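You operate a simulated robot arm through the tools that you are given. There is no shell and no other tool. Be economical: measure what you need, move in short steps, check, and stop when the job is done.

You run a simulated two-armed robot. Do the job below in one go: nothing can be reset, and whatever is moved stays where it is left.

## Task
Fetch the job tag and set it on top of the tray with white grips. Fetch the grey tin and set it on the top of the low red bench. Take the beaker and put it on the top of the bench by the wall. Fetch the steel cup and set it on top of the grey tray with yellow grips. Put the stack of large forks on the top of the bagging bench away on the pallet. Fetch the white-band spoon bundle and set it on the bed of the tray clamp. Take the purple-band fork bundle and put it on the front of the bench under the rail. Lift the lid of the wax box open. Any order will do. Set down upright: beaker, steel cup, stack of large forks.

Only the result counts: the job must be done as asked and must still hold three seconds after the hand-in. Knocking over, shifting, dropping, spilling or breaking anything else fails it. Lids that push on must go on centred and level and be pressed home; caps that screw on are set level and turned clockwise until they are tight.

## Robot
Two 7-joint arms with fingered hands on one trunk, on a base that drives. Base frame: it is fixed to the floor where the robot stands at the start and does not move with it; the origin is under the middle of the robot, x ahead of it, y to its left, z up. Lengths are in mm, angles in degrees, forces in N, time in s.
The left shoulder is at the start at [60, 126, 1105], the right one opposite. With the tool pointing down near the work surface each hand reaches from about 100 to 340 mm from the robot's upright axis, wherever it stands, measured 20 degrees to its own side. Places, roughly: beaker [-1000, 4750, 750]; bed of the tray clamp (20x29 cm) [-6640, 3320, 820]; front of the bench under the rail [-8200, 8400, 800]; grey tin [-1000, 4250, 750]; job tag [750, 0, 750]; lid of the wax box [-3300, 11000, 1200]; pallet [-6500, 2900, 100]; purple-band fork bundle (13x3x3 cm) [-7700, 6700, 900]; stack of large forks (16x4x4 cm) [-4900, 7500, 800]; steel cup (7x7x7 cm) [-1100, 5000, 700]; top of the bench by the wall [700, 400, 700]; top of the low red bench [-1200, 1400, 600]; tray with white grips (27x19x5 cm) [700, 300, 700]; tray with yellow grips (27x19x5 cm) [-2100, 2000, 400]; white-band spoon bundle (13x3x3 cm) [-5700, 7400, 800]. Payload 2.5 kg a hand.
Tool frame (each hand has its own): the origin (TCP) lies between the finger pads and is the grasp point; the fingertips stand 30 mm ahead of it; z points along the fingers, y is the line along which they close. The gripper opens to 104 mm. The gripper's body begins 35 mm behind the TCP. The gripper is a hand of 5 fingers: y runs from the thumb to the fingers, the wrist lies at [-15, -104, -178] in the tool frame.
Orientation is that of the tool frame in the base frame, as a unit quaternion [w, x, y, z]. With the fingers straight down and the wrist toward the robot, the tool's x, y and z point along [0, 1, 0], [1, 0, 0] and [0, 0, -1] of the base frame.

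## Interface
- The arms move only by the tool arm_command. It takes "left_steps", "right_steps" or both (then of equal length, played together; a hand with none holds still); each is a list of rows, each an object (a shift or turn left out is 0) with "dp": the shift along the tool's x, y, z in m, a list of three; "turn": the turn, a rotation vector about the tool's x, y, z in degrees, a list of three. In form: [{"dp": [tx, ty, tz], "turn": [ax, ay, az]}, ...]. A call has 1 to 20 rows; each row shifts and turns the commanded pose from where the row before left it, along the tool's axes as they then stand. Rows are played at 5 a second. More than 50 mm and 8.6 degrees between two rows, and nothing of the call is played. Where a pose cannot be reached the arm comes as near as it can. A force on the tool above 40 N (or 10 N above the force at the start of the call, whichever is more), or a blocked arm, ends the call early, and 0.2 s more pass. In this call time passes only in rows, and 0.2 s behind the last. It gives the time, the measured TCP pose, the force on the tool (base axes), the opening and the grip force at its end, in the units of the frame above (readings bear some noise), with the torque about the TCP (base axes, N m) and any sound that the robot's microphone picked up, and new pictures: "views" is both (left out), scene, wrist or none (wrist: the cameras of the hands that moved).
- Cameras (640 x 400 px; columns grow to the right, rows downward): "scene" is now at [119.3, 37.9, 1309.6]; the picture's right is [0.45, -0.90, 0.00], its down [-0.55, -0.27, -0.79] and it looks along [0.71, 0.35, -0.61] (base axes); focal length 296 px, centre (320, 200). "left" rides on the left gripper at [-80, -78, -141] in its tool frame; the picture's right is [-0.78, -0.30, 0.56], its down [0.54, -0.78, 0.33] and it looks along [0.33, 0.56, 0.76] (tool axes); focal length 247 px, centre (320, 200). "right" rides on the right gripper at [80, -78, -141] in its tool frame; the picture's right is [-0.78, 0.30, -0.56], its down [-0.53, -0.78, 0.33] and it looks along [-0.33, 0.56, 0.76] (tool axes); focal length 247 px, centre (320, 200). There is no depth. A picture from a camera that has moved, and an enlarged one, comes with that camera's place and axes in the base frame and with its lens.
- move_column(by): slides the trunk up (or, below 0, down) by that many mm; the arms and the scene camera ride with it, the base frame stays. It gives what a move gives, with no picture.
- drive_base(legs): drives the robot by 1 to 6 legs, each [ahead, left, turn to the left] in mm, mm and degrees, along the robot's own axes; the way and the turn of a leg run together, so that a leg with both is an arc; at most 1500 mm and 180 degrees a leg. The arms and the cameras ride along, it lands a little off, and it stops where it bumps. It gives what a move gives, and a new picture of the scene camera.
- set_fingers(index, middle, ring, little, thumb_bend, thumb_turn, hand): sets how far each is bent, from 0 (flat) to 100 (curled in); at 30 the hand is open as for a grip, at 70 the pads meet at the TCP. One left out holds its place. A second passes; each finger stops where it meets its share of the squeeze, and holds until it gets a number again. It is the only way to open and close the hand. It gives what a move gives, with no picture; readings hold the bend of each and the force on index, middle, ring, little, thumb and palm. thumb_turn goes from beside the hand (0) to across from the fingers (100), as for a grip.
- pan_tilt(pan, tilt): turns the head with the scene camera to pan (to the left, within 86 degrees either way) and tilt (down, from -29 to 69), counted from straight ahead of the robot. It gives what a move gives, and a new picture of the scene camera.
- zoom(camera, box): a new picture of the part [left, top, right, bottom] of that camera's present view, enlarged. The clock stands still meanwhile.
- job_done(): hands the job in; it is judged then, once.

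Work in short steps. Places have to be worked out from the pictures, the camera data and where the tool is seen: move nearer, look again, correct. Check each grasp and each placing, and mend what went wrong. You have 217 turns and 260 pictures in all, those below and enlarged ones among them. Open the grippers and draw the arms clear of the work before you hand the job in, unless the task says otherwise; then end with one line.

The tools are called after "Emit:" as name(argument=value, ...) on one line, values as JSON. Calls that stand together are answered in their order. arm_command: Moves the arms, as the interface text tells. Its arguments: {"type":"object","properties":{"left_steps":{"type":"array","items":{"type":"object","properties":{"dp":{"type":"array","items":{"type":"number"}},"turn":{"type":"array","items":{"type":"number"}}}}},"right_steps":{"type":"array","items":{"type":"object","properties":{"dp":{"type":"array","items":{"type":"number"}},"turn":{"type":"array","items":{"type":"number"}}}}},"views":{"type":"string","enum":["both","scene","wrist","none"]}},"required":[]} The other tools are called the same way: move_column (by) slides the trunk up or down; set_fingers (index, middle, ring, little, thumb_bend, thumb_turn, hand) moves the fingers one by one; drive_base (legs) drives the base; pan_tilt (pan, tilt) turns the head that bears the scene camera; zoom (camera, box) takes an enlarged picture of a part of a camera's view; job_done () hands the job in.

At the start:

```text
time_s: 0.0
left_tcp_pos: [425.8, 325.8, 1013.8]
left_tcp_rot: [0.0, 0.706, 0.708, 0.0]
left_wrist_force: [-0.2, 0.4, 0.4]
left_torque: [0.0, -0.01, -0.03]
left_opening: 103.7
left_grasp_force: 0.0
left_shape: jaw
left_bend: [30.0, 30.0, 30.0, 30.0, 30.0, 98.0]
left_finger forces: [0.0, 0.0, 0.1, 0.0, 0.0, 0.1]
right_tcp_pos: [383.3, -4.5, 1016.7]
right_tcp_rot: [-0.001, 0.708, 0.706, -0.001]
right_wrist_force: [0.7, -0.5, 0.7]
right_torque: [0.03, 0.02, -0.02]
right_opening: 103.7
right_grasp_force: 0.0
right_shape: jaw
right_bend: [30.0, 30.0, 30.0, 30.0, 30.0, 98.0]
right_finger forces: [0.0, 0.0, 0.0, 0.1, 0.1, 0.0]
trunk travel left (down, up): [-500.0, 440.0]
robot x, y, heading: [3.0, 2.2, 0.0]
head pan, tilt: [26.4, 37.8]
```

scene: 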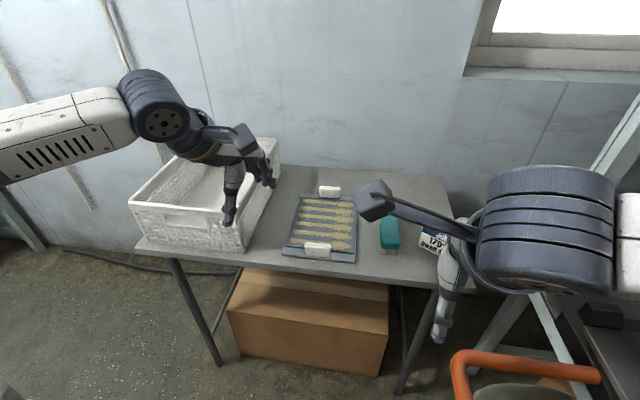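
right: 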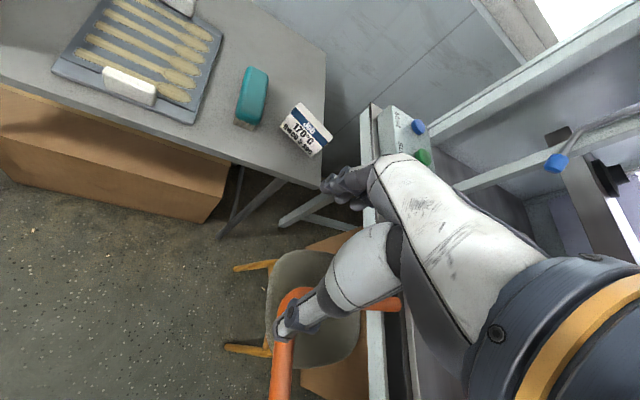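
left: 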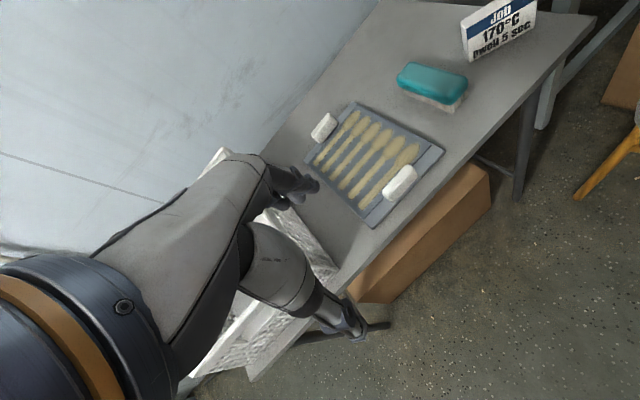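

The tag is seen by the table's right edge. I zoom in to see how it stands.

Emit:
zoom(camera="scene", box=[270, 160, 470, 285])

Emit:
zoom(camera="left", box=[300, 0, 620, 200])

```text
3.20 times, centred on (370, 222) of scene
camera zoom: at [119.3, 37.9, 1309.6], right [0.45, -0.9, 0.0], down [-0.55, -0.27, -0.79], along [0.71, 0.35, -0.61], focal length 949 px, centre (160, 128)
```

zoom: 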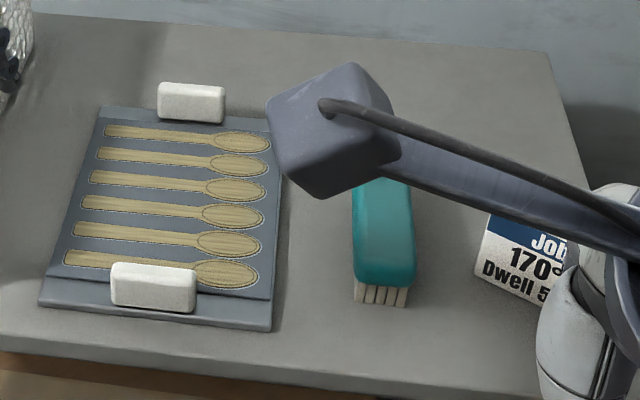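

```text
2.00 times, centred on (460, 100) of left
camera zoom: at [348.8, 245.6, 1156.1], right [-0.29, -0.78, -0.56], down [-0.78, 0.53, -0.33], along [0.56, 0.33, -0.76], focal length 494 px, centre (40, 400)
```

zoom: 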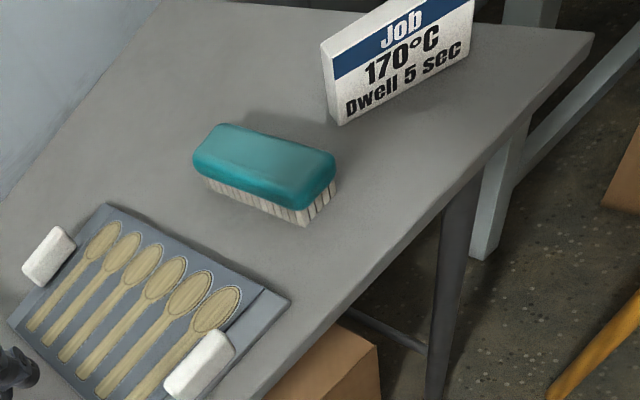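

The tag is a standing block, about 95 mm wide, near (718,-4). Before driving forward I look at the floor by the chair.

Emit:
pan_tilt(pan=-15, tilt=60)

```text
time_s: 1.1
left_tcp_pos: [425.9, 326.1, 1014.2]
left_tcp_rot: [0.0, 0.707, 0.708, -0.001]
left_wrist_force: [-0.4, 0.7, -1.0]
left_torque: [0.02, -0.01, 0.0]
left_opening: 103.7
left_grasp_force: 0.1
left_shape: jaw
left_bend: [30.0, 30.0, 30.0, 30.0, 30.0, 98.0]
left_finger forces: [0.1, 0.0, 0.0, 0.0, 0.0, 0.0]
right_tcp_pos: [384.5, -3.7, 1016.5]
right_tcp_rot: [0.001, 0.707, 0.707, 0.0]
right_wrist_force: [-0.5, -0.3, 1.0]
right_torque: [0.01, -0.01, 0.0]
right_opening: 103.7
right_grasp_force: 0.0
right_shape: jaw
right_bend: [30.0, 30.0, 30.0, 30.0, 30.0, 98.0]
right_finger forces: [0.0, 0.0, 0.0, 0.1, 0.1, 0.0]
trunk travel left (down, up): [-500.0, 440.0]
robot x, y, heading: [-1.0, 0.5, 0.1]
head pan, tilt: [-15.0, 60.0]
camera scene: at [106.3, -17.8, 1279.6], right [-0.26, -0.97, 0.0], down [-0.84, 0.22, -0.5], along [0.48, -0.13, -0.87], focal length 296 px, centre (320, 200)
```

scene: 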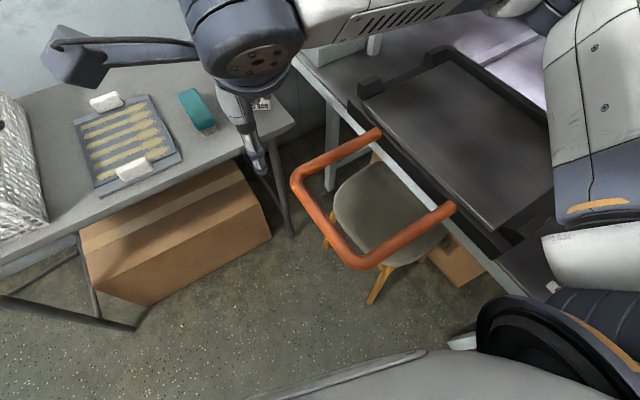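

The chair's orange back lies right of the way, so I come at the tag from the left side. I drive part way and look again.

Emit:
drive_base(legs=[[250, 110, 0]])

```text
time_s: 3.0
left_tcp_pos: [675.9, 433.1, 1014.5]
left_tcp_rot: [0.0, 0.707, 0.707, 0.001]
left_wrist_force: [-0.6, 0.1, 0.0]
left_torque: [-0.01, 0.04, 0.01]
left_opening: 103.6
left_grasp_force: 0.0
left_shape: jaw
left_bend: [30.0, 30.0, 30.0, 30.0, 30.0, 98.0]
left_finger forces: [0.0, 0.0, 0.1, 0.0, 0.0, 0.0]
right_tcp_pos: [634.3, 104.3, 1016.6]
right_tcp_rot: [0.0, 0.707, 0.707, 0.001]
right_wrist_force: [-0.1, -0.4, 0.6]
right_torque: [0.01, 0.03, 0.0]
right_opening: 103.8
right_grasp_force: 0.1
right_shape: jaw
right_bend: [30.0, 30.0, 30.0, 30.0, 30.0, 98.0]
right_finger forces: [0.0, 0.0, 0.0, 0.1, 0.1, 0.0]
trunk travel left (down, up): [-500.0, 440.0]
robot x, y, heading: [252.1, 110.8, 0.1]
head pan, tilt: [-15.0, 60.0]
camera scene: at [356.4, 90.9, 1279.5], right [-0.26, -0.97, 0.0], down [-0.84, 0.22, -0.5], along [0.48, -0.13, -0.87], focal length 296 px, centre (320, 200)
```

scene: 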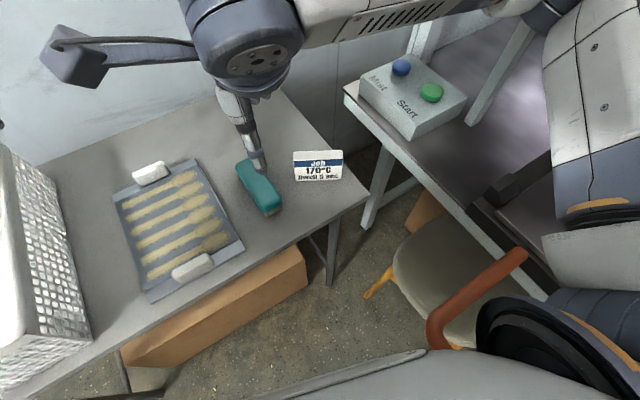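

The tag front runs from about (713,47) to (698,-52) on a top at z≈735. I drive nearer with a slight right turn, keeping clear of the chair.

Emit:
drive_base(legs=[[145, 55, -10]])

```text
time_s: 4.4
left_tcp_pos: [870.1, 395.9, 1014.0]
left_tcp_rot: [0.0, 0.766, 0.643, 0.0]
left_wrist_force: [0.4, -0.6, -0.1]
left_torque: [-0.01, 0.03, -0.01]
left_opening: 103.5
left_grasp_force: 0.1
left_shape: jaw
left_bend: [30.0, 30.0, 30.0, 30.0, 30.0, 98.0]
left_finger forces: [0.0, 0.0, 0.1, 0.0, 0.1, 0.0]
right_tcp_pos: [771.3, 79.4, 1015.8]
right_tcp_rot: [0.0, 0.767, 0.642, 0.0]
right_wrist_force: [-0.3, 0.3, 1.2]
right_torque: [0.0, 0.02, -0.01]
right_opening: 103.8
right_grasp_force: 0.0
right_shape: jaw
right_bend: [30.0, 30.0, 30.0, 30.0, 30.0, 98.0]
right_finger forces: [0.1, 0.0, 0.0, 0.0, 0.0, 0.0]
trunk travel left (down, up): [-500.0, 440.0]
robot x, y, heading: [396.5, 148.2, -10.3]
head pan, tilt: [-15.0, 60.0]
camera scene: at [497.4, 115.0, 1279.5], right [-0.42, -0.91, 0.0], down [-0.78, 0.37, -0.5], along [0.45, -0.21, -0.87], focal length 296 px, centre (320, 200)
```

scene: 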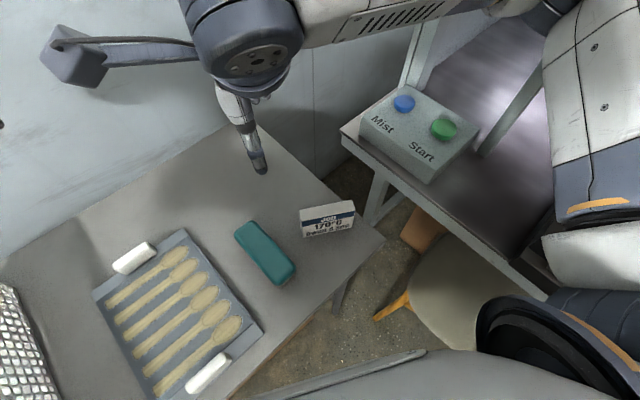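

The tag's front spans (715,48)–(696,-51), in line with the tool's present yaw. I shift the right hand over it and go partly down.

Emit:
arm_command(right_steps=[{"dp": [-0.046, -0.018, 0]}, {"dp": [-0.046, -0.018, 0]}, {"dp": [0, 0, 0.045]}, {"dp": [0, 0, 0.045]}, {"dp": [0, 0, 0.045]}, {"dp": [0, 0, 0.035]}])

```text
time_s: 5.8
left_tcp_pos: [871.5, 396.2, 1014.0]
left_tcp_rot: [0.0, 0.766, 0.643, 0.0]
left_wrist_force: [0.4, -0.4, -0.2]
left_torque: [0.03, 0.02, 0.0]
left_opening: 103.9
left_grasp_force: 0.1
left_shape: jaw
left_bend: [30.0, 30.0, 30.0, 30.0, 30.0, 98.0]
left_finger forces: [0.0, 0.0, 0.0, 0.0, 0.0, 0.0]
right_tcp_pos: [724.8, -3.3, 847.2]
right_tcp_rot: [0.0, 0.766, 0.643, -0.001]
right_wrist_force: [-0.2, -0.7, 0.1]
right_torque: [0.0, 0.01, -0.01]
right_opening: 103.7
right_grasp_force: 0.1
right_shape: jaw
right_bend: [30.0, 30.0, 30.0, 30.0, 30.0, 98.0]
right_finger forces: [0.0, 0.0, 0.0, 0.0, 0.0, 0.0]
right hand out of reach, approached as far as the arm can: row 4
trunk travel left (down, up): [-500.0, 440.0]
robot x, y, heading: [392.3, 150.3, -9.7]
head pan, tilt: [-15.0, 60.0]
camera scene: at [497.5, 114.6, 1279.3], right [-0.42, -0.91, 0.0], down [-0.78, 0.37, -0.5], along [0.45, -0.21, -0.87], focal length 296 px, centre (320, 200)
camera right: at [663.0, 88.7, 987.7], right [0.16, -0.82, 0.56], down [-0.86, -0.39, -0.33], along [0.49, -0.43, -0.76], focal length 247 px, centre (320, 200)
```

scene: 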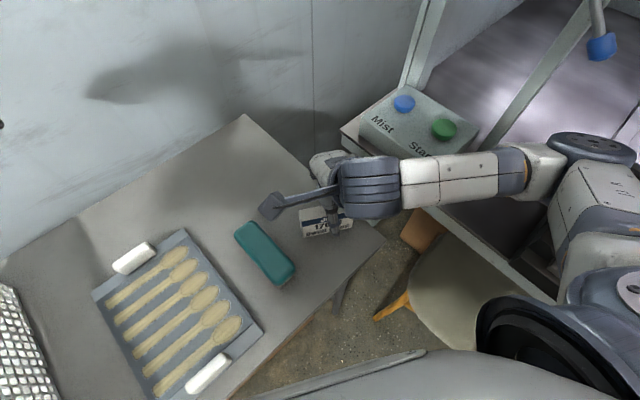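
right: 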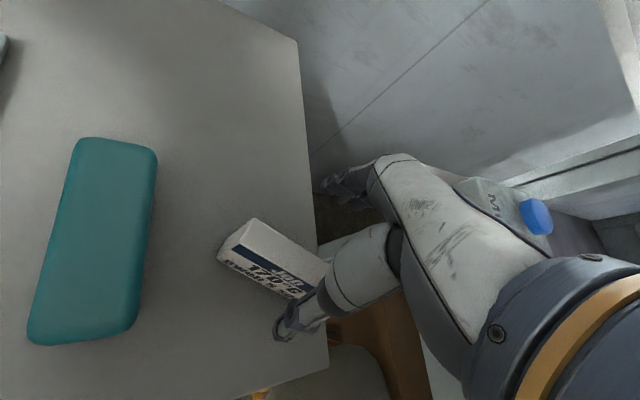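

Reach ends here, so I drive 60 mm ahead and see if there is room.

Emit:
drive_base(legs=[[60, 0, 0]])

```text
time_s: 6.8
left_tcp_pos: [930.0, 385.2, 1014.7]
left_tcp_rot: [0.0, 0.766, 0.643, -0.001]
left_wrist_force: [-0.1, 0.5, 0.7]
left_torque: [-0.01, 0.05, 0.01]
left_opening: 103.7
left_grasp_force: 0.0
left_shape: jaw
left_bend: [30.0, 30.0, 30.0, 30.0, 30.0, 98.0]
left_finger forces: [0.0, 0.0, 0.0, 0.0, 0.0, 0.1]
right_tcp_pos: [785.4, -13.7, 846.2]
right_tcp_rot: [0.0, 0.766, 0.643, -0.001]
right_wrist_force: [0.0, 0.1, 0.0]
right_torque: [0.0, 0.0, 0.0]
right_opening: 103.8
right_grasp_force: 0.0
right_shape: jaw
right_bend: [30.0, 30.0, 30.0, 30.0, 30.0, 98.0]
right_finger forces: [0.0, 0.0, 0.1, 0.0, 0.1, 0.0]
trunk travel left (down, up): [-500.0, 440.0]
robot x, y, heading: [454.1, 140.0, -10.0]
head pan, tilt: [-15.0, 60.0]
camera scene: at [556.4, 104.4, 1279.5], right [-0.42, -0.91, 0.0], down [-0.78, 0.37, -0.5], along [0.45, -0.21, -0.87], focal length 296 px, centre (320, 200)
```

scene: 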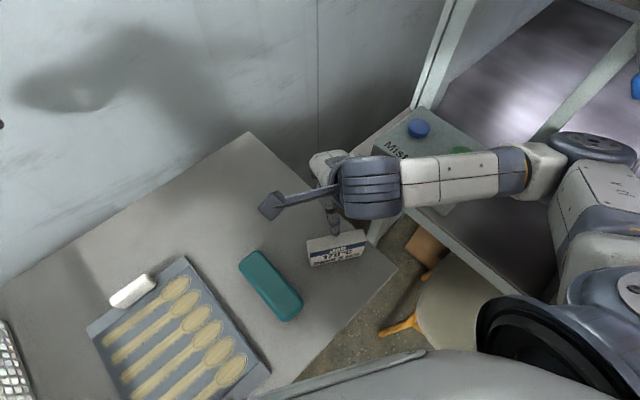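

There was room. Tag centre is about (719,-5); I draw the hand back over it and go down to z≈772.

Emit:
arm_command(right_steps=[{"dp": [-0.001, -0.034, 0]}, {"dp": [-0.001, -0.033, 0]}, {"dp": [0, 0, 0.03]}, {"dp": [0, 0, 0.03]}, {"dp": [0, 0, 0.014]}])

Emit:
zoom(camera="right", box=[160, 130, 480, 330])

```text
time_s: 8.0
left_tcp_pos: [946.2, 392.8, 1006.8]
left_tcp_rot: [-0.004, 0.763, 0.646, -0.009]
left_wrist_force: [-0.3, -1.3, 0.1]
left_torque: [0.01, 0.0, 0.01]
left_opening: 104.0
left_grasp_force: 0.0
left_shape: jaw
left_bend: [30.0, 30.0, 30.0, 30.0, 30.0, 98.0]
left_finger forces: [0.0, 0.0, 0.1, 0.0, 0.1, 0.0]
right_tcp_pos: [782.6, 9.1, 767.0]
right_tcp_rot: [0.015, 0.764, 0.645, 0.01]
right_wrist_force: [-9.2, -2.9, 29.8]
right_torque: [-0.49, -0.76, -0.27]
right_opening: 99.2
right_grasp_force: 0.1
right_shape: jaw
right_bend: [30.0, 30.0, 30.0, 30.0, 25.0, 98.0]
right_finger forces: [0.1, 24.8, 0.0, 0.0, 5.0, 0.0]
right hand out of reach, approached as far as the arm can: row 1, 2
trunk travel left (down, up): [-500.0, 440.0]
robot x, y, heading: [458.2, 142.9, -9.5]
head pan, tilt: [-15.0, 60.0]
camera scene: at [579.2, 108.9, 1280.4], right [-0.42, -0.91, 0.01], down [-0.8, 0.36, -0.49], along [0.44, -0.21, -0.87], focal length 296 px, centre (320, 200)
camera right: at [714.9, 101.8, 904.8], right [0.14, -0.81, 0.57], down [-0.84, -0.4, -0.36], along [0.52, -0.43, -0.74], focal length 247 px, centre (320, 200)
```

scene: 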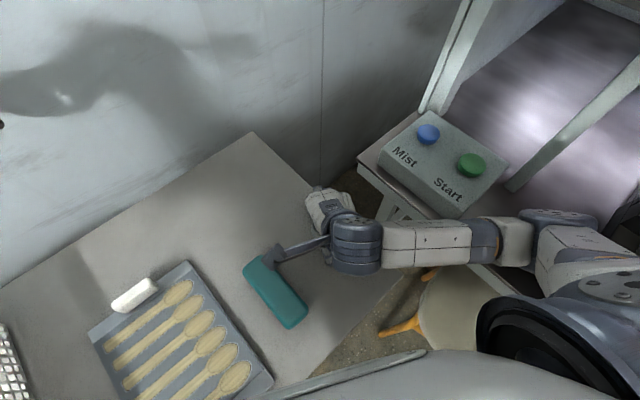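
right: 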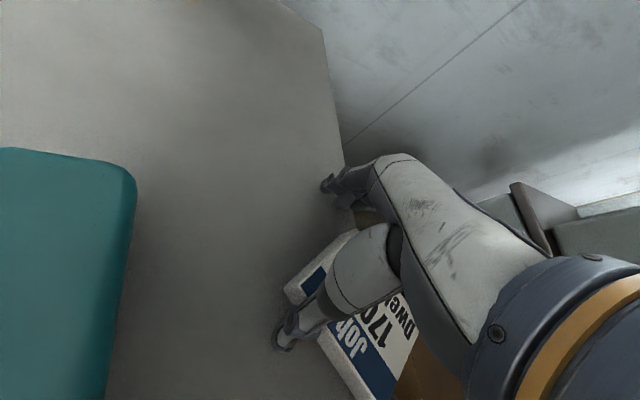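

```text
2.00 times, centred on (320, 230) of right
camera zoom: at [714.9, 101.8, 904.8], right [0.14, -0.81, 0.57], down [-0.84, -0.4, -0.36], along [0.52, -0.43, -0.74], focal length 494 px, centre (320, 140)
```

zoom: 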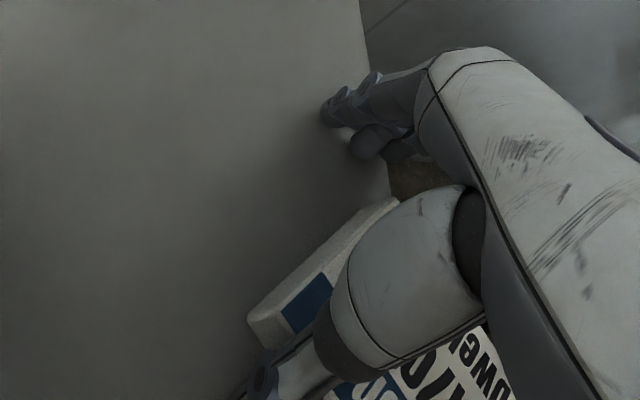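

The hand did not come back as told and the thumb pressed on the tag. I lift straight up at once.

Emit:
arm_command(right_steps=[{"dp": [0, 0, -0.03]}, {"dp": [0, 0, -0.04]}, {"dp": [0, 0, -0.04]}, {"dp": [0, 0, -0.04]}])

```text
time_s: 8.9
left_tcp_pos: [928.4, 387.0, 1010.9]
left_tcp_rot: [0.002, 0.766, 0.643, 0.0]
left_wrist_force: [-0.6, 0.2, 0.1]
left_torque: [-0.01, -0.09, -0.03]
left_opening: 103.7
left_grasp_force: 0.1
left_shape: jaw
left_bend: [30.0, 30.0, 30.0, 30.0, 30.0, 98.0]
left_finger forces: [0.0, 0.1, 0.1, 0.1, 0.0, 0.0]
right_tcp_pos: [770.9, 18.2, 897.7]
right_tcp_rot: [0.0, 0.767, 0.642, 0.0]
right_wrist_force: [0.1, 0.5, -0.3]
right_torque: [0.0, -0.03, 0.0]
right_opening: 104.2
right_grasp_force: 0.1
right_shape: jaw
right_bend: [30.0, 30.0, 30.0, 30.0, 30.0, 97.0]
right_finger forces: [0.1, 0.1, 0.0, 0.0, 0.0, 0.0]
right hand out of reach, approached as far as the arm can: row 3, 4
trunk travel left (down, up): [-500.0, 440.0]
robot x, y, heading: [446.5, 142.5, -10.1]
head pan, tilt: [-15.0, 60.0]
camera scene: at [553.3, 106.4, 1276.6], right [-0.42, -0.91, 0.0], down [-0.78, 0.37, -0.5], along [0.45, -0.21, -0.87], focal length 296 px, centre (320, 200)
camera right: at [708.2, 111.0, 1039.7], right [0.16, -0.82, 0.56], down [-0.86, -0.39, -0.33], along [0.49, -0.43, -0.76], focal length 247 px, centre (320, 200)
```

scene: 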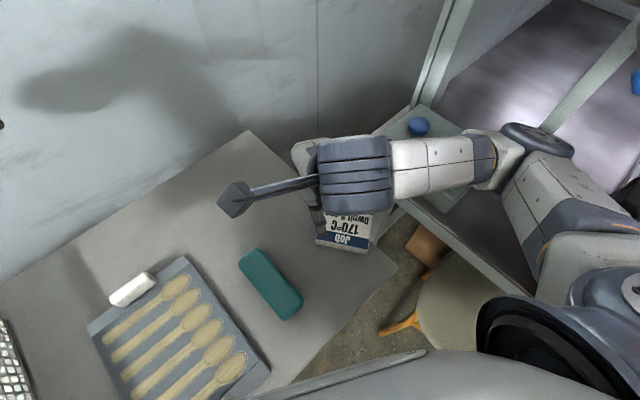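
right: 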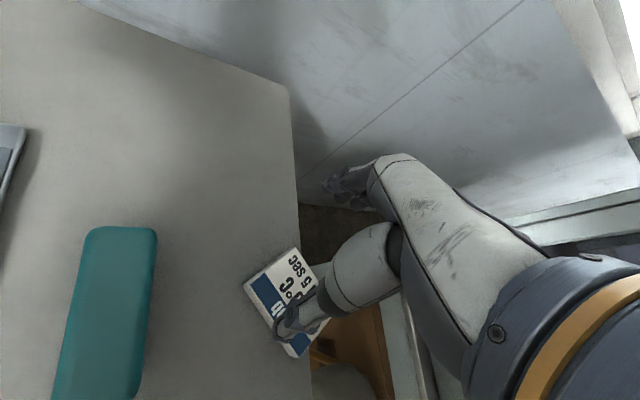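

The tag now lies on its back, face up, which is fine for it. The arm was too folded (shoulder too near the wrist), so I raise the trunk 200 mm and look again.

Emit:
move_column(by=200)

Emit:
pan_tilt(pan=-15, tilt=62)

```text
time_s: 10.3
left_tcp_pos: [924.0, 390.1, 1147.5]
left_tcp_rot: [0.003, 0.765, 0.643, 0.002]
left_wrist_force: [-1.8, -0.4, 1.4]
left_torque: [0.02, -0.12, 0.03]
left_opening: 104.0
left_grasp_force: 0.0
left_shape: jaw
left_bend: [30.0, 30.0, 30.0, 30.0, 30.0, 98.0]
left_finger forces: [0.0, 0.0, 0.1, 0.1, 0.0, 0.0]
right_tcp_pos: [736.0, 44.4, 1001.1]
right_tcp_rot: [-0.06, 0.75, 0.658, -0.034]
right_wrist_force: [-0.7, 0.2, 1.4]
right_torque: [0.01, -0.08, -0.02]
right_opening: 104.0
right_grasp_force: 0.1
right_shape: jaw
right_bend: [30.0, 30.0, 30.0, 30.0, 30.0, 97.0]
right_finger forces: [0.1, 0.0, 0.0, 0.1, 0.0, 0.0]
trunk travel left (down, up): [-626.0, 314.0]
robot x, y, heading: [456.6, 142.1, -10.1]
head pan, tilt: [-15.0, 60.0]
stopped: the arm was blocked; the commanded pose is now the measured one
```

```text
time_s: 10.9
left_tcp_pos: [930.8, 389.7, 1140.5]
left_tcp_rot: [0.0, 0.765, 0.644, -0.001]
left_wrist_force: [0.4, 0.4, 0.3]
left_torque: [-0.02, -0.04, 0.0]
left_opening: 103.9
left_grasp_force: 0.0
left_shape: jaw
left_bend: [30.0, 30.0, 30.0, 30.0, 30.0, 98.0]
left_finger forces: [0.1, 0.0, 0.0, 0.1, 0.0, 0.0]
right_tcp_pos: [743.5, 40.3, 994.1]
right_tcp_rot: [-0.062, 0.75, 0.658, -0.036]
right_wrist_force: [-0.1, 0.5, 0.2]
right_torque: [0.01, 0.01, 0.0]
right_opening: 103.9
right_grasp_force: 0.2
right_shape: jaw
right_bend: [30.0, 30.0, 30.0, 30.0, 30.0, 98.0]
right_finger forces: [0.1, 0.0, 0.0, 0.0, 0.0, 0.0]
trunk travel left (down, up): [-626.0, 314.0]
robot x, y, heading: [454.4, 140.1, -10.0]
head pan, tilt: [-15.0, 62.0]
camera scene: at [554.7, 108.0, 1403.4], right [-0.42, -0.91, 0.0], down [-0.8, 0.37, -0.47], along [0.43, -0.2, -0.88], focal length 296 px, centre (320, 200)
```

scene: 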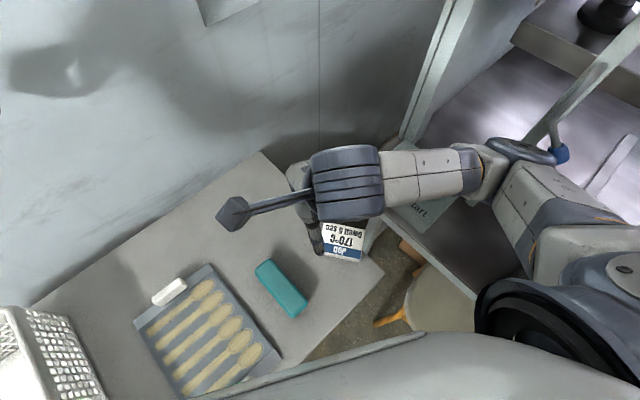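

The column was blocked after 126 mm; I look at the right arm's surroundings to see by what.

Emit:
pan_tilt(pan=-50, tilt=40)

```text
time_s: 11.9
left_tcp_pos: [929.0, 389.5, 1139.9]
left_tcp_rot: [0.001, 0.765, 0.644, 0.0]
left_wrist_force: [0.1, 0.6, -0.4]
left_torque: [0.0, 0.01, 0.05]
left_opening: 103.8
left_grasp_force: 0.1
left_shape: jaw
left_bend: [30.0, 30.0, 30.0, 30.0, 30.0, 98.0]
left_finger forces: [0.0, 0.0, 0.0, 0.0, 0.1, 0.0]
right_tcp_pos: [741.7, 40.7, 993.6]
right_tcp_rot: [-0.063, 0.75, 0.658, -0.037]
right_wrist_force: [0.1, -0.9, -0.2]
right_torque: [-0.01, 0.03, -0.02]
right_opening: 103.8
right_grasp_force: 0.1
right_shape: jaw
right_bend: [30.0, 30.0, 30.0, 30.0, 30.0, 98.0]
right_finger forces: [0.0, 0.1, 0.0, 0.0, 0.0, 0.0]
trunk travel left (down, up): [-626.0, 314.0]
robot x, y, heading: [458.0, 142.1, -9.8]
head pan, tilt: [-50.0, 40.0]
camera scene: at [539.1, 61.6, 1432.1], right [-0.86, -0.5, 0.0], down [-0.32, 0.56, -0.77], along [0.38, -0.66, -0.64], focal length 296 px, centre (320, 200)
```

scene: 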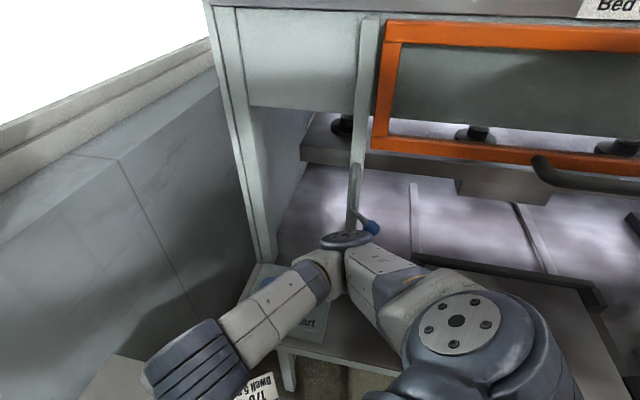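

The right elbow sits under the press's blue-tipped lever. I lower a little, then back off to the left and turn right so the elbow stays clear.

Emit:
move_column(by=-30)

Emit:
drive_base(legs=[[-60, 40, -5], [-20, 20, -7]])

Emit:
move_column(by=130)

Emit:
pan_tilt(pan=-10, tilt=55)

```text
time_s: 12.7
left_tcp_pos: [929.7, 387.8, 1109.8]
left_tcp_rot: [0.0, 0.765, 0.644, 0.0]
left_wrist_force: [0.8, 1.0, -1.1]
left_torque: [-0.04, 0.01, -0.02]
left_opening: 103.9
left_grasp_force: 0.1
left_shape: jaw
left_bend: [30.0, 30.0, 30.0, 30.0, 30.0, 98.0]
left_finger forces: [0.0, 0.1, 0.1, 0.0, 0.1, 0.0]
right_tcp_pos: [742.0, 40.2, 963.8]
right_tcp_rot: [-0.062, 0.75, 0.658, -0.037]
right_wrist_force: [-1.1, 0.0, 0.2]
right_torque: [-0.01, 0.03, 0.03]
right_opening: 104.2
right_grasp_force: 0.1
right_shape: jaw
right_bend: [30.0, 30.0, 30.0, 30.0, 30.0, 98.0]
right_finger forces: [0.1, 0.1, 0.0, 0.1, 0.0, 0.1]
trunk travel left (down, up): [-596.0, 344.0]
robot x, y, heading: [457.6, 139.7, -9.9]
head pan, tilt: [-50.0, 40.0]
```

```text
time_s: 14.3
left_tcp_pos: [907.9, 362.2, 1109.9]
left_tcp_rot: [0.0, 0.829, 0.56, 0.001]
left_wrist_force: [1.5, -1.0, 0.0]
left_torque: [0.0, -0.04, 0.01]
left_opening: 103.8
left_grasp_force: 0.1
left_shape: jaw
left_bend: [30.0, 30.0, 30.0, 30.0, 30.0, 98.0]
left_finger forces: [0.0, 0.0, 0.0, 0.1, 0.0, 0.0]
right_tcp_pos: [651.7, 59.7, 963.6]
right_tcp_rot: [-0.066, 0.815, 0.575, -0.03]
right_wrist_force: [-0.5, -0.5, 0.1]
right_torque: [0.0, -0.01, 0.0]
right_opening: 103.9
right_grasp_force: 0.1
right_shape: jaw
right_bend: [30.0, 30.0, 30.0, 30.0, 30.0, 98.0]
right_finger forces: [0.1, 0.0, 0.0, 0.0, 0.1, 0.0]
trunk travel left (down, up): [-596.0, 344.0]
robot x, y, heading: [389.9, 219.2, -22.0]
head pan, tilt: [-50.0, 40.0]
camera scene: at [456.8, 122.4, 1402.1], right [-0.95, -0.31, 0.0], down [-0.2, 0.61, -0.77], along [0.24, -0.73, -0.64], focal length 296 px, centre (320, 200)
```

scene: 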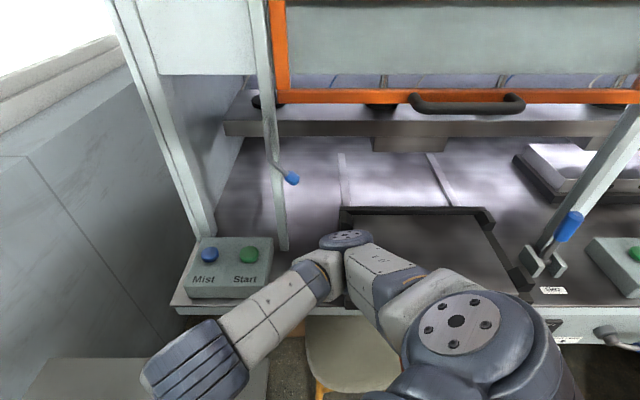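

```text
time_s: 15.9
left_tcp_pos: [907.9, 361.7, 1239.3]
left_tcp_rot: [0.0, 0.829, 0.56, 0.0]
left_wrist_force: [-0.5, -0.2, -0.1]
left_torque: [-0.01, 0.0, -0.01]
left_opening: 103.8
left_grasp_force: 0.2
left_shape: jaw
left_bend: [30.0, 30.0, 30.0, 30.0, 30.0, 98.0]
left_finger forces: [0.0, 0.1, 0.0, 0.0, 0.0, 0.1]
right_tcp_pos: [651.2, 60.6, 1093.8]
right_tcp_rot: [-0.066, 0.815, 0.576, -0.03]
right_wrist_force: [-0.1, -0.2, 0.6]
right_torque: [0.0, 0.02, 0.0]
right_opening: 104.1
right_grasp_force: 0.1
right_shape: jaw
right_bend: [30.0, 30.0, 30.0, 30.0, 30.0, 98.0]
right_finger forces: [0.1, 0.0, 0.1, 0.0, 0.0, 0.0]
trunk travel left (down, up): [-726.0, 214.0]
robot x, y, heading: [391.0, 222.3, -21.9]
head pan, tilt: [-50.0, 40.0]
```

```text
time_s: 17.0
left_tcp_pos: [906.9, 361.6, 1240.6]
left_tcp_rot: [0.001, 0.828, 0.56, 0.001]
left_wrist_force: [0.3, 0.9, -0.1]
left_torque: [0.0, 0.01, -0.01]
left_opening: 103.9
left_grasp_force: 0.2
left_shape: jaw
left_bend: [30.0, 30.0, 30.0, 30.0, 30.0, 98.0]
left_finger forces: [0.0, 0.0, 0.0, 0.0, 0.0, 0.0]
right_tcp_pos: [651.0, 59.9, 1094.6]
right_tcp_rot: [-0.065, 0.815, 0.575, -0.03]
right_wrist_force: [-0.6, 0.0, 0.2]
right_torque: [-0.02, -0.01, 0.01]
right_opening: 103.9
right_grasp_force: 0.1
right_shape: jaw
right_bend: [30.0, 30.0, 30.0, 30.0, 30.0, 98.0]
right_finger forces: [0.0, 0.0, 0.1, 0.1, 0.0, 0.0]
trunk travel left (down, up): [-726.0, 214.0]
robot x, y, heading: [388.6, 219.1, -21.8]
head pan, tilt: [-10.0, 55.0]
camera scene: at [491.6, 164.9, 1511.4], right [-0.53, -0.85, 0.0], down [-0.69, 0.43, -0.57], along [0.49, -0.3, -0.82], focal length 296 px, centre (320, 200)
```

scene: 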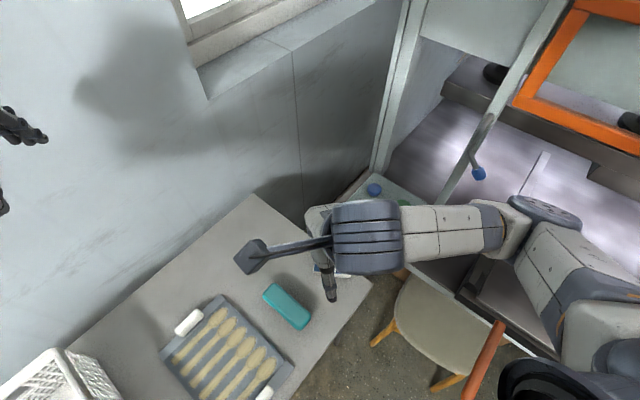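

I level the right tool and slide it left so that the scene camera can see the tag.

Emit:
arm_command(right_steps=[{"dp": [0.03, -0.03, 0], "turn": [-4, -0.8, 0]}, {"dp": [0.04, -0.03, 0], "turn": [-4, -0.7, 0]}, {"dp": [0.04, -0.03, 0]}, {"dp": [0.03, -0.02, 0]}], views="none")

Emit:
zoom(camera="scene", box=[220, 230, 420, 355])

```text
time_s: 18.1
left_tcp_pos: [906.7, 360.5, 1239.9]
left_tcp_rot: [0.001, 0.828, 0.56, -0.001]
left_wrist_force: [0.5, 0.0, 0.4]
left_torque: [-0.01, -0.01, -0.04]
left_opening: 103.8
left_grasp_force: 0.1
left_shape: jaw
left_bend: [30.0, 30.0, 30.0, 30.0, 30.0, 98.0]
left_finger forces: [0.0, 0.0, 0.0, 0.0, 0.1, 0.0]
right_tcp_pos: [635.5, 189.3, 1095.3]
right_tcp_rot: [0.006, 0.863, 0.504, -0.003]
right_wrist_force: [0.1, 0.1, -0.3]
right_torque: [-0.02, 0.02, 0.0]
right_opening: 104.0
right_grasp_force: 0.1
right_shape: jaw
right_bend: [30.0, 30.0, 30.0, 30.0, 30.0, 98.0]
right_finger forces: [0.0, 0.0, 0.0, 0.1, 0.1, 0.0]
right hand out of reach, approached as far as the arm can: row 1
trunk travel left (down, up): [-726.0, 214.0]
robot x, y, heading: [391.1, 216.4, -21.9]
head pan, tilt: [-10.0, 55.0]
stopped in row 4 (right hand): the arm was blocked; the commanded pose is now the measured one
```

```text
3.20 times, centred on (320, 292) of scene
camera zoom: at [491.5, 165.1, 1511.4], right [-0.53, -0.85, 0.0], down [-0.7, 0.43, -0.57], along [0.49, -0.3, -0.82], focal length 949 px, centre (320, -96)
```

zoom: 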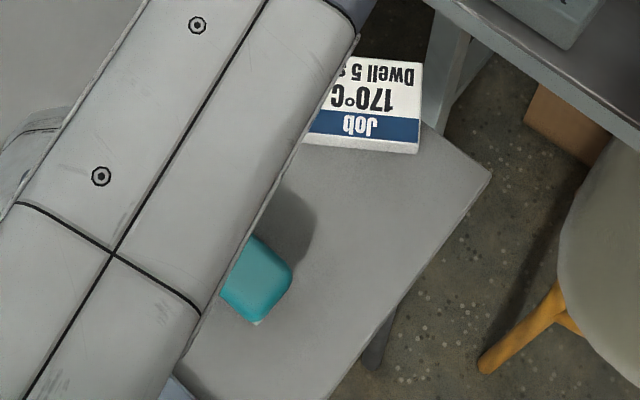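

The tag lies with its short side along about -35°, centred near (750,-34), a corner over the table's edge. I bring the hand above it with that yaw.

Emit:
arm_command(right_steps=[{"dp": [-0.02, 0.04, 0], "turn": [0, 0, 1.4]}, {"dp": [-0.03, 0.042, 0], "turn": [0, 0, 1.4]}, {"dp": [-0.03, 0.04, 0.02], "turn": [0, 0, 1.4]}, {"dp": [-0.03, 0.04, 0.03], "turn": [0, 0, 1.4]}, {"dp": [-0.018, 0.04, 0.03]}, {"dp": [0, 0, 0.045]}, {"dp": [0, 0, 0.045]}])

```text
refused: row 2 steps farther than a row can; nothing moved
```

A row was slightly too long; I resend with smaller steps.

Emit:
arm_command(right_steps=[{"dp": [-0.025, 0.035, 0], "turn": [0, 0, 1.4]}, {"dp": [-0.025, 0.035, 0], "turn": [0, 0, 1.4]}, {"dp": [-0.025, 0.035, 0.02], "turn": [0, 0, 1.4]}, {"dp": [-0.025, 0.035, 0.02], "turn": [0, 0, 1.4]}, {"dp": [-0.02, 0.035, 0.025]}, {"dp": [-0.015, 0.035, 0.03]}, {"dp": [0, 0, 0.045]}, {"dp": [0, 0, 0.045]}])

```text
time_s: 19.9
left_tcp_pos: [908.3, 360.3, 1240.4]
left_tcp_rot: [0.002, 0.829, 0.559, 0.001]
left_wrist_force: [0.1, 0.5, 0.3]
left_torque: [0.03, -0.01, -0.03]
left_opening: 104.0
left_grasp_force: 0.0
left_shape: jaw
left_bend: [30.0, 30.0, 30.0, 30.0, 30.0, 98.0]
left_finger forces: [0.0, 0.0, 0.0, 0.1, 0.0, 0.0]
right_tcp_pos: [740.1, -40.7, 912.2]
right_tcp_rot: [0.008, 0.886, 0.463, -0.003]
right_wrist_force: [-0.5, 0.3, 0.2]
right_torque: [-0.01, 0.0, 0.02]
right_opening: 104.0
right_grasp_force: 0.2
right_shape: jaw
right_bend: [30.0, 30.0, 30.0, 30.0, 30.0, 98.0]
right_finger forces: [0.0, 0.1, 0.0, 0.0, 0.1, 0.1]
trunk travel left (down, up): [-726.0, 214.0]
robot x, y, heading: [390.6, 217.3, -21.9]
head pan, tilt: [-10.0, 55.0]
camera scene: at [491.6, 164.7, 1511.5], right [-0.53, -0.85, 0.0], down [-0.7, 0.43, -0.57], along [0.49, -0.3, -0.82], focal length 296 px, centre (320, 200)
camera right: at [721.3, 72.4, 1051.7], right [-0.2, -0.8, 0.57], down [-0.94, 0.0, -0.33], along [0.27, -0.6, -0.75], focal length 247 px, centre (320, 200)
```

scene: 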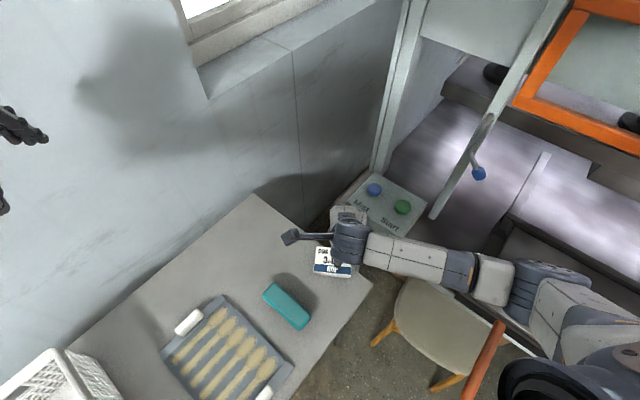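
right: 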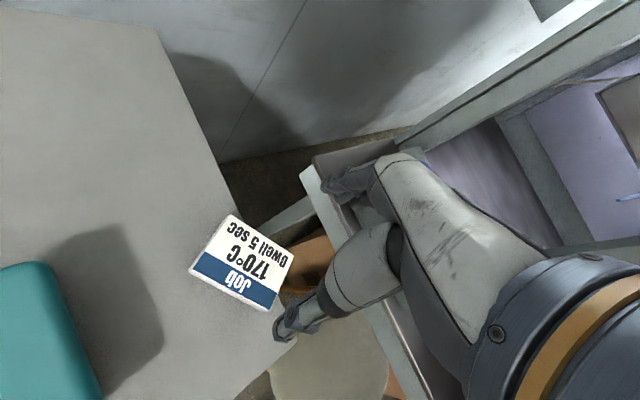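

Tag centre works out at (751,-34), short side along -37°. I align and go down to TCP z≈785 and look.

Emit:
arm_command(right_steps=[{"dp": [0.012, 0.005, 0], "turn": [0, 0, 2]}, {"dp": [0, 0, 0.045]}, {"dp": [0, 0, 0.045]}, {"dp": [0, 0, 0.037]}], views="wrist")

```text
time_s: 20.6
left_tcp_pos: [908.6, 360.7, 1240.5]
left_tcp_rot: [0.0, 0.829, 0.56, 0.0]
left_wrist_force: [0.5, -0.3, 0.1]
left_torque: [0.0, 0.02, 0.0]
left_opening: 103.9
left_grasp_force: 0.1
left_shape: jaw
left_bend: [30.0, 30.0, 30.0, 30.0, 30.0, 98.0]
left_finger forces: [0.1, 0.0, 0.0, 0.0, 0.1, 0.0]
right_tcp_pos: [756.5, -29.7, 853.5]
right_tcp_rot: [0.012, 0.893, 0.45, 0.004]
right_wrist_force: [0.9, 0.5, -0.4]
right_torque: [0.04, 0.0, 0.01]
right_opening: 103.7
right_grasp_force: 0.1
right_shape: jaw
right_bend: [30.0, 30.0, 30.0, 30.0, 30.0, 98.0]
right_finger forces: [0.0, 0.1, 0.0, 0.0, 0.1, 0.0]
trunk travel left (down, up): [-726.0, 214.0]
robot x, y, heading: [394.8, 219.0, -22.0]
head pan, tilt: [-10.0, 55.0]
stopped in row 3 (right hand): the force on the tool passed its limit at 69 N (the readings are from after the stop); the commanded pose is now the measured one
camera right: at [738.7, 83.0, 992.7], right [-0.23, -0.79, 0.57], down [-0.94, 0.03, -0.35], along [0.26, -0.61, -0.75], focal length 247 px, centre (320, 200)
```

right: 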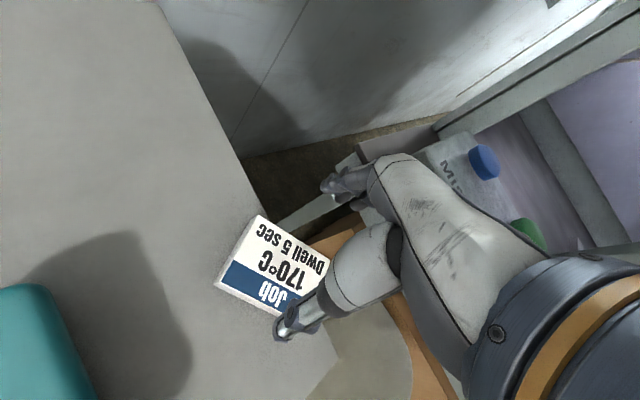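

Something was touched at z≈853 although the tag is still 60 mm below. I look from the scene camera.

Emit:
zoom(camera="scene", box=[270, 160, 590, 360])

```text
2.00 times, centred on (430, 260) of scene
camera zoom: at [492.2, 164.8, 1511.2], right [-0.53, -0.85, 0.0], down [-0.7, 0.43, -0.57], along [0.49, -0.3, -0.82], focal length 593 px, centre (100, 80)
```

zoom: 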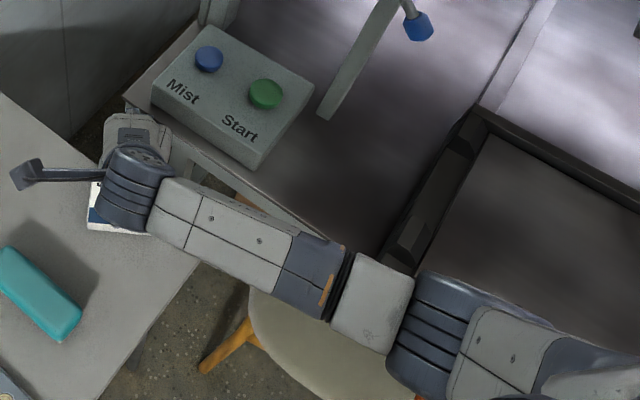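

The fingers' backs meet the corner of the press bench at about (840,-87,850). I will instead rest the fingertips on the tag and drag it 50 mm nearer, away from that corner: first up, back, then down close above it.

Emit:
arm_command(right_steps=[{"dp": [0, -0.01, -0.03]}, {"dp": [-0.003, -0.024, 0], "turn": [-1.2, 0, 0]}, {"dp": [-0.003, -0.02, 0]}, {"dp": [0, 0, 0.04]}, {"dp": [0, 0, 0.03]}])

```text
time_s: 21.8
left_tcp_pos: [907.5, 361.5, 1240.2]
left_tcp_rot: [0.001, 0.829, 0.559, 0.0]
left_wrist_force: [-0.5, 0.7, 0.1]
left_torque: [0.01, 0.01, 0.0]
left_opening: 104.0
left_grasp_force: 0.1
left_shape: jaw
left_bend: [30.0, 30.0, 30.0, 30.0, 30.0, 98.0]
left_finger forces: [0.0, 0.0, 0.0, 0.1, 0.0, 0.1]
right_tcp_pos: [710.1, -0.8, 811.6]
right_tcp_rot: [0.02, 0.892, 0.451, 0.009]
right_wrist_force: [0.0, -0.4, 0.3]
right_torque: [0.02, -0.01, -0.02]
right_opening: 104.2
right_grasp_force: 0.0
right_shape: jaw
right_bend: [30.0, 30.0, 30.0, 30.0, 30.0, 98.0]
right_finger forces: [0.1, 0.1, 0.0, 0.1, 0.0, 0.0]
trunk travel left (down, up): [-726.0, 214.0]
robot x, y, heading: [392.6, 216.5, -21.8]
head pan, tilt: [-10.0, 55.0]
camera scene: at [491.5, 164.9, 1511.4], right [-0.53, -0.85, 0.0], down [-0.69, 0.43, -0.57], along [0.49, -0.3, -0.82], focal length 296 px, centre (320, 200)
camera right: at [690.0, 112.8, 949.3], right [-0.24, -0.78, 0.57], down [-0.93, 0.02, -0.36], along [0.27, -0.62, -0.73], focal length 247 px, centre (320, 200)
```

scene: 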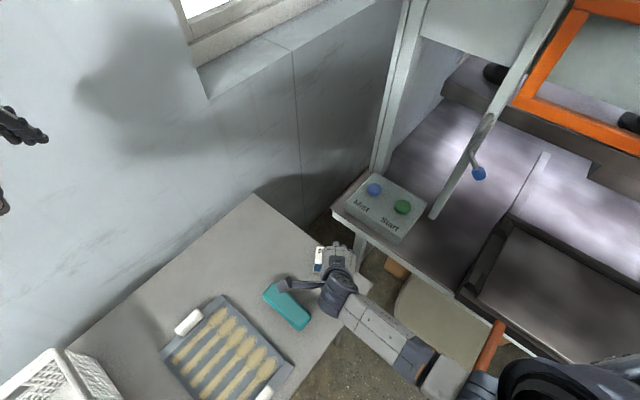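
right: 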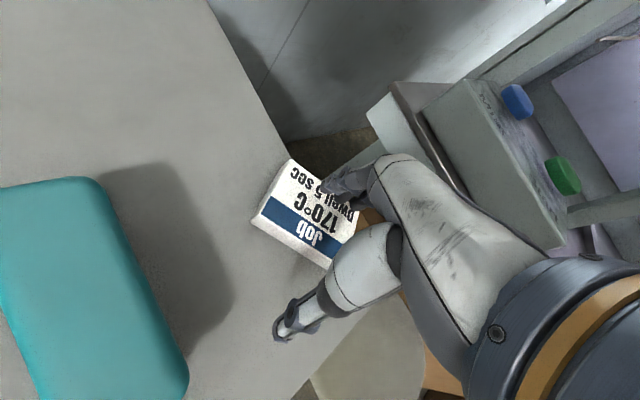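

The fingertips are above the tag. I come down in small steps until I feel contact.

Emit:
arm_command(right_steps=[{"dp": [0, 0, 0.006]}, {"dp": [0, 0, 0.006]}, {"dp": [0, 0, 0.004]}, {"dp": [0, 0, 0.004]}], views="none")

```text
time_s: 22.8
left_tcp_pos: [907.7, 360.1, 1239.6]
left_tcp_rot: [0.002, 0.828, 0.56, 0.0]
left_wrist_force: [0.7, -0.3, -0.3]
left_torque: [0.0, -0.01, -0.02]
left_opening: 103.7
left_grasp_force: 0.0
left_shape: jaw
left_bend: [30.0, 30.0, 30.0, 30.0, 30.0, 98.0]
left_finger forces: [0.0, 0.0, 0.0, 0.0, 0.1, 0.0]
right_tcp_pos: [711.8, -2.1, 793.4]
right_tcp_rot: [0.021, 0.892, 0.45, 0.008]
right_wrist_force: [0.7, -0.8, 0.7]
right_torque: [-0.02, 0.02, 0.01]
right_opening: 103.8
right_grasp_force: 0.0
right_shape: jaw
right_bend: [30.0, 30.0, 30.0, 30.0, 30.0, 98.0]
right_finger forces: [0.1, 0.0, 0.0, 0.0, 0.0, 0.0]
trunk travel left (down, up): [-726.0, 214.0]
robot x, y, heading: [394.2, 218.7, -21.9]
head pan, tilt: [-10.0, 55.0]
```

No contact yet; a few smaller steps further.

Emit:
arm_command(right_steps=[{"dp": [0, 0, 0.004]}, {"dp": [0, 0, 0.004]}, {"dp": [0, 0, 0.003]}], views="wrist")

```text
time_s: 23.6
left_tcp_pos: [904.8, 363.1, 1241.7]
left_tcp_rot: [0.003, 0.828, 0.561, 0.001]
left_wrist_force: [0.3, 0.4, -0.2]
left_torque: [-0.02, 0.0, -0.01]
left_opening: 103.8
left_grasp_force: 0.0
left_shape: jaw
left_bend: [30.0, 30.0, 30.0, 30.0, 30.0, 98.0]
left_finger forces: [0.1, 0.1, 0.0, 0.0, 0.0, 0.1]
right_tcp_pos: [714.4, -3.6, 786.6]
right_tcp_rot: [0.026, 0.891, 0.452, 0.015]
right_wrist_force: [-8.0, 2.8, 36.9]
right_torque: [-1.62, -1.56, -0.21]
right_opening: 101.3
right_grasp_force: 0.0
right_shape: jaw
right_bend: [30.0, 30.0, 30.0, 30.0, 30.0, 98.0]
right_finger forces: [2.6, 34.7, 0.1, 0.0, 0.0, 0.0]
trunk travel left (down, up): [-726.0, 214.0]
robot x, y, heading: [392.8, 217.6, -22.2]
head pan, tilt: [-10.0, 55.0]
camera right: at [692.2, 111.4, 923.8], right [-0.25, -0.78, 0.57], down [-0.92, 0.02, -0.38], along [0.29, -0.62, -0.73], focal length 247 px, centre (320, 200)
```

right: 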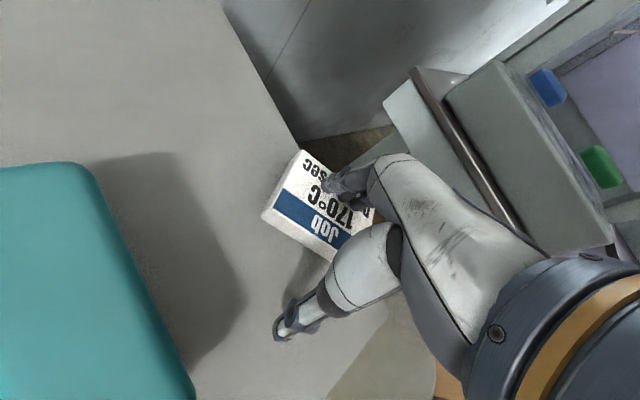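

Firm contact (37 N, middle finger). I ease off 2 mm and drag back along -y.

Emit:
arm_command(right_steps=[{"dp": [0, 0, -0.002]}, {"dp": [0, -0.01, 0]}, {"dp": [0, -0.015, 0]}, {"dp": [0, -0.015, 0]}, {"dp": [0, -0.015, 0]}], views="wrist")

```text
time_s: 24.8
left_tcp_pos: [907.7, 360.9, 1240.6]
left_tcp_rot: [0.001, 0.829, 0.56, 0.0]
left_wrist_force: [-0.4, 1.4, 0.4]
left_torque: [0.01, 0.03, 0.0]
left_opening: 103.8
left_grasp_force: 0.1
left_shape: jaw
left_bend: [30.0, 30.0, 30.0, 30.0, 30.0, 98.0]
left_finger forces: [0.1, 0.1, 0.0, 0.0, 0.0, 0.0]
right_tcp_pos: [672.7, 23.9, 785.6]
right_tcp_rot: [0.029, 0.892, 0.451, 0.012]
right_wrist_force: [5.7, 0.7, 16.7]
right_torque: [-0.81, -1.03, 0.24]
right_opening: 104.0
right_grasp_force: 0.0
right_shape: jaw
right_bend: [27.0, 27.0, 29.0, 30.0, 30.0, 98.0]
right_finger forces: [3.9, 11.2, 1.5, 0.0, 0.1, 0.0]
trunk travel left (down, up): [-726.0, 214.0]
robot x, y, heading: [393.5, 221.4, -22.0]
head pan, tilt: [-10.0, 55.0]
camera right: at [651.2, 139.3, 920.7], right [-0.25, -0.78, 0.58], down [-0.93, 0.02, -0.38], along [0.28, -0.63, -0.72], focal length 247 px, centre (320, 200)
```

right: 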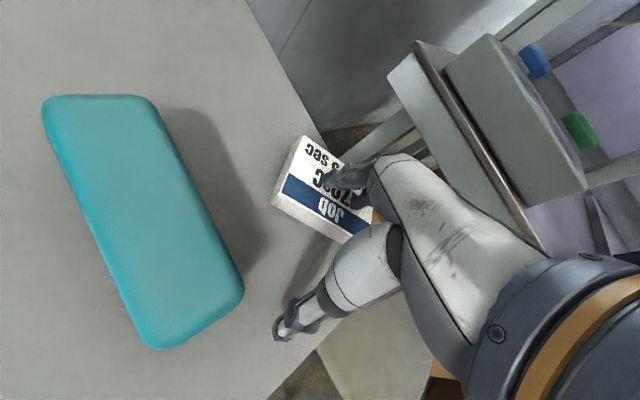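

The tag came along. I lift and look at where it lies.

Emit:
arm_command(right_steps=[{"dp": [0, 0, -0.04]}, {"dp": [0, 0, -0.05]}], views="wrist")

```text
time_s: 25.6
left_tcp_pos: [908.0, 359.8, 1240.8]
left_tcp_rot: [0.001, 0.828, 0.56, 0.0]
left_wrist_force: [-0.5, 0.1, 0.1]
left_torque: [0.01, 0.01, 0.03]
left_opening: 103.9
left_grasp_force: 0.1
left_shape: jaw
left_bend: [30.0, 30.0, 30.0, 30.0, 30.0, 98.0]
left_finger forces: [0.0, 0.1, 0.0, 0.0, 0.0, 0.0]
right_tcp_pos: [653.0, -13.0, 865.8]
right_tcp_rot: [0.071, 0.879, 0.471, -0.032]
right_wrist_force: [-0.1, 0.4, 0.3]
right_torque: [0.02, 0.0, 0.02]
right_opening: 103.8
right_grasp_force: 0.0
right_shape: jaw
right_bend: [30.0, 30.0, 30.0, 30.0, 30.0, 98.0]
right_finger forces: [0.1, 0.0, 0.0, 0.1, 0.1, 0.1]
trunk travel left (down, up): [-726.0, 214.0]
robot x, y, heading: [396.2, 221.4, -21.8]
head pan, tilt: [-10.0, 55.0]
stopped in row 2 (right hand): the arm was blocked; the commanded pose is now the measured one
camera right: at [630.3, 116.3, 987.9], right [-0.19, -0.72, 0.67], down [-0.94, -0.07, -0.34], along [0.29, -0.69, -0.66], focal length 247 px, centre (320, 200)
```

right: 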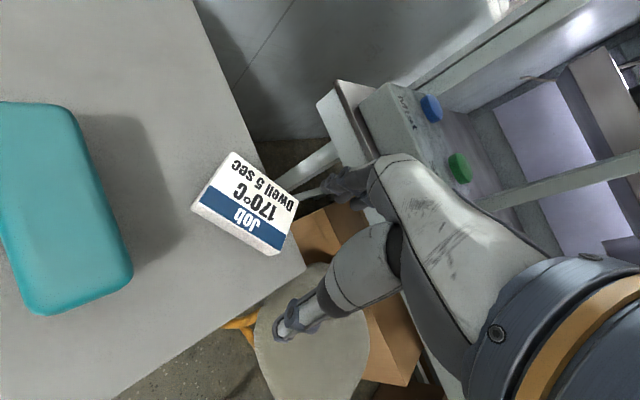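

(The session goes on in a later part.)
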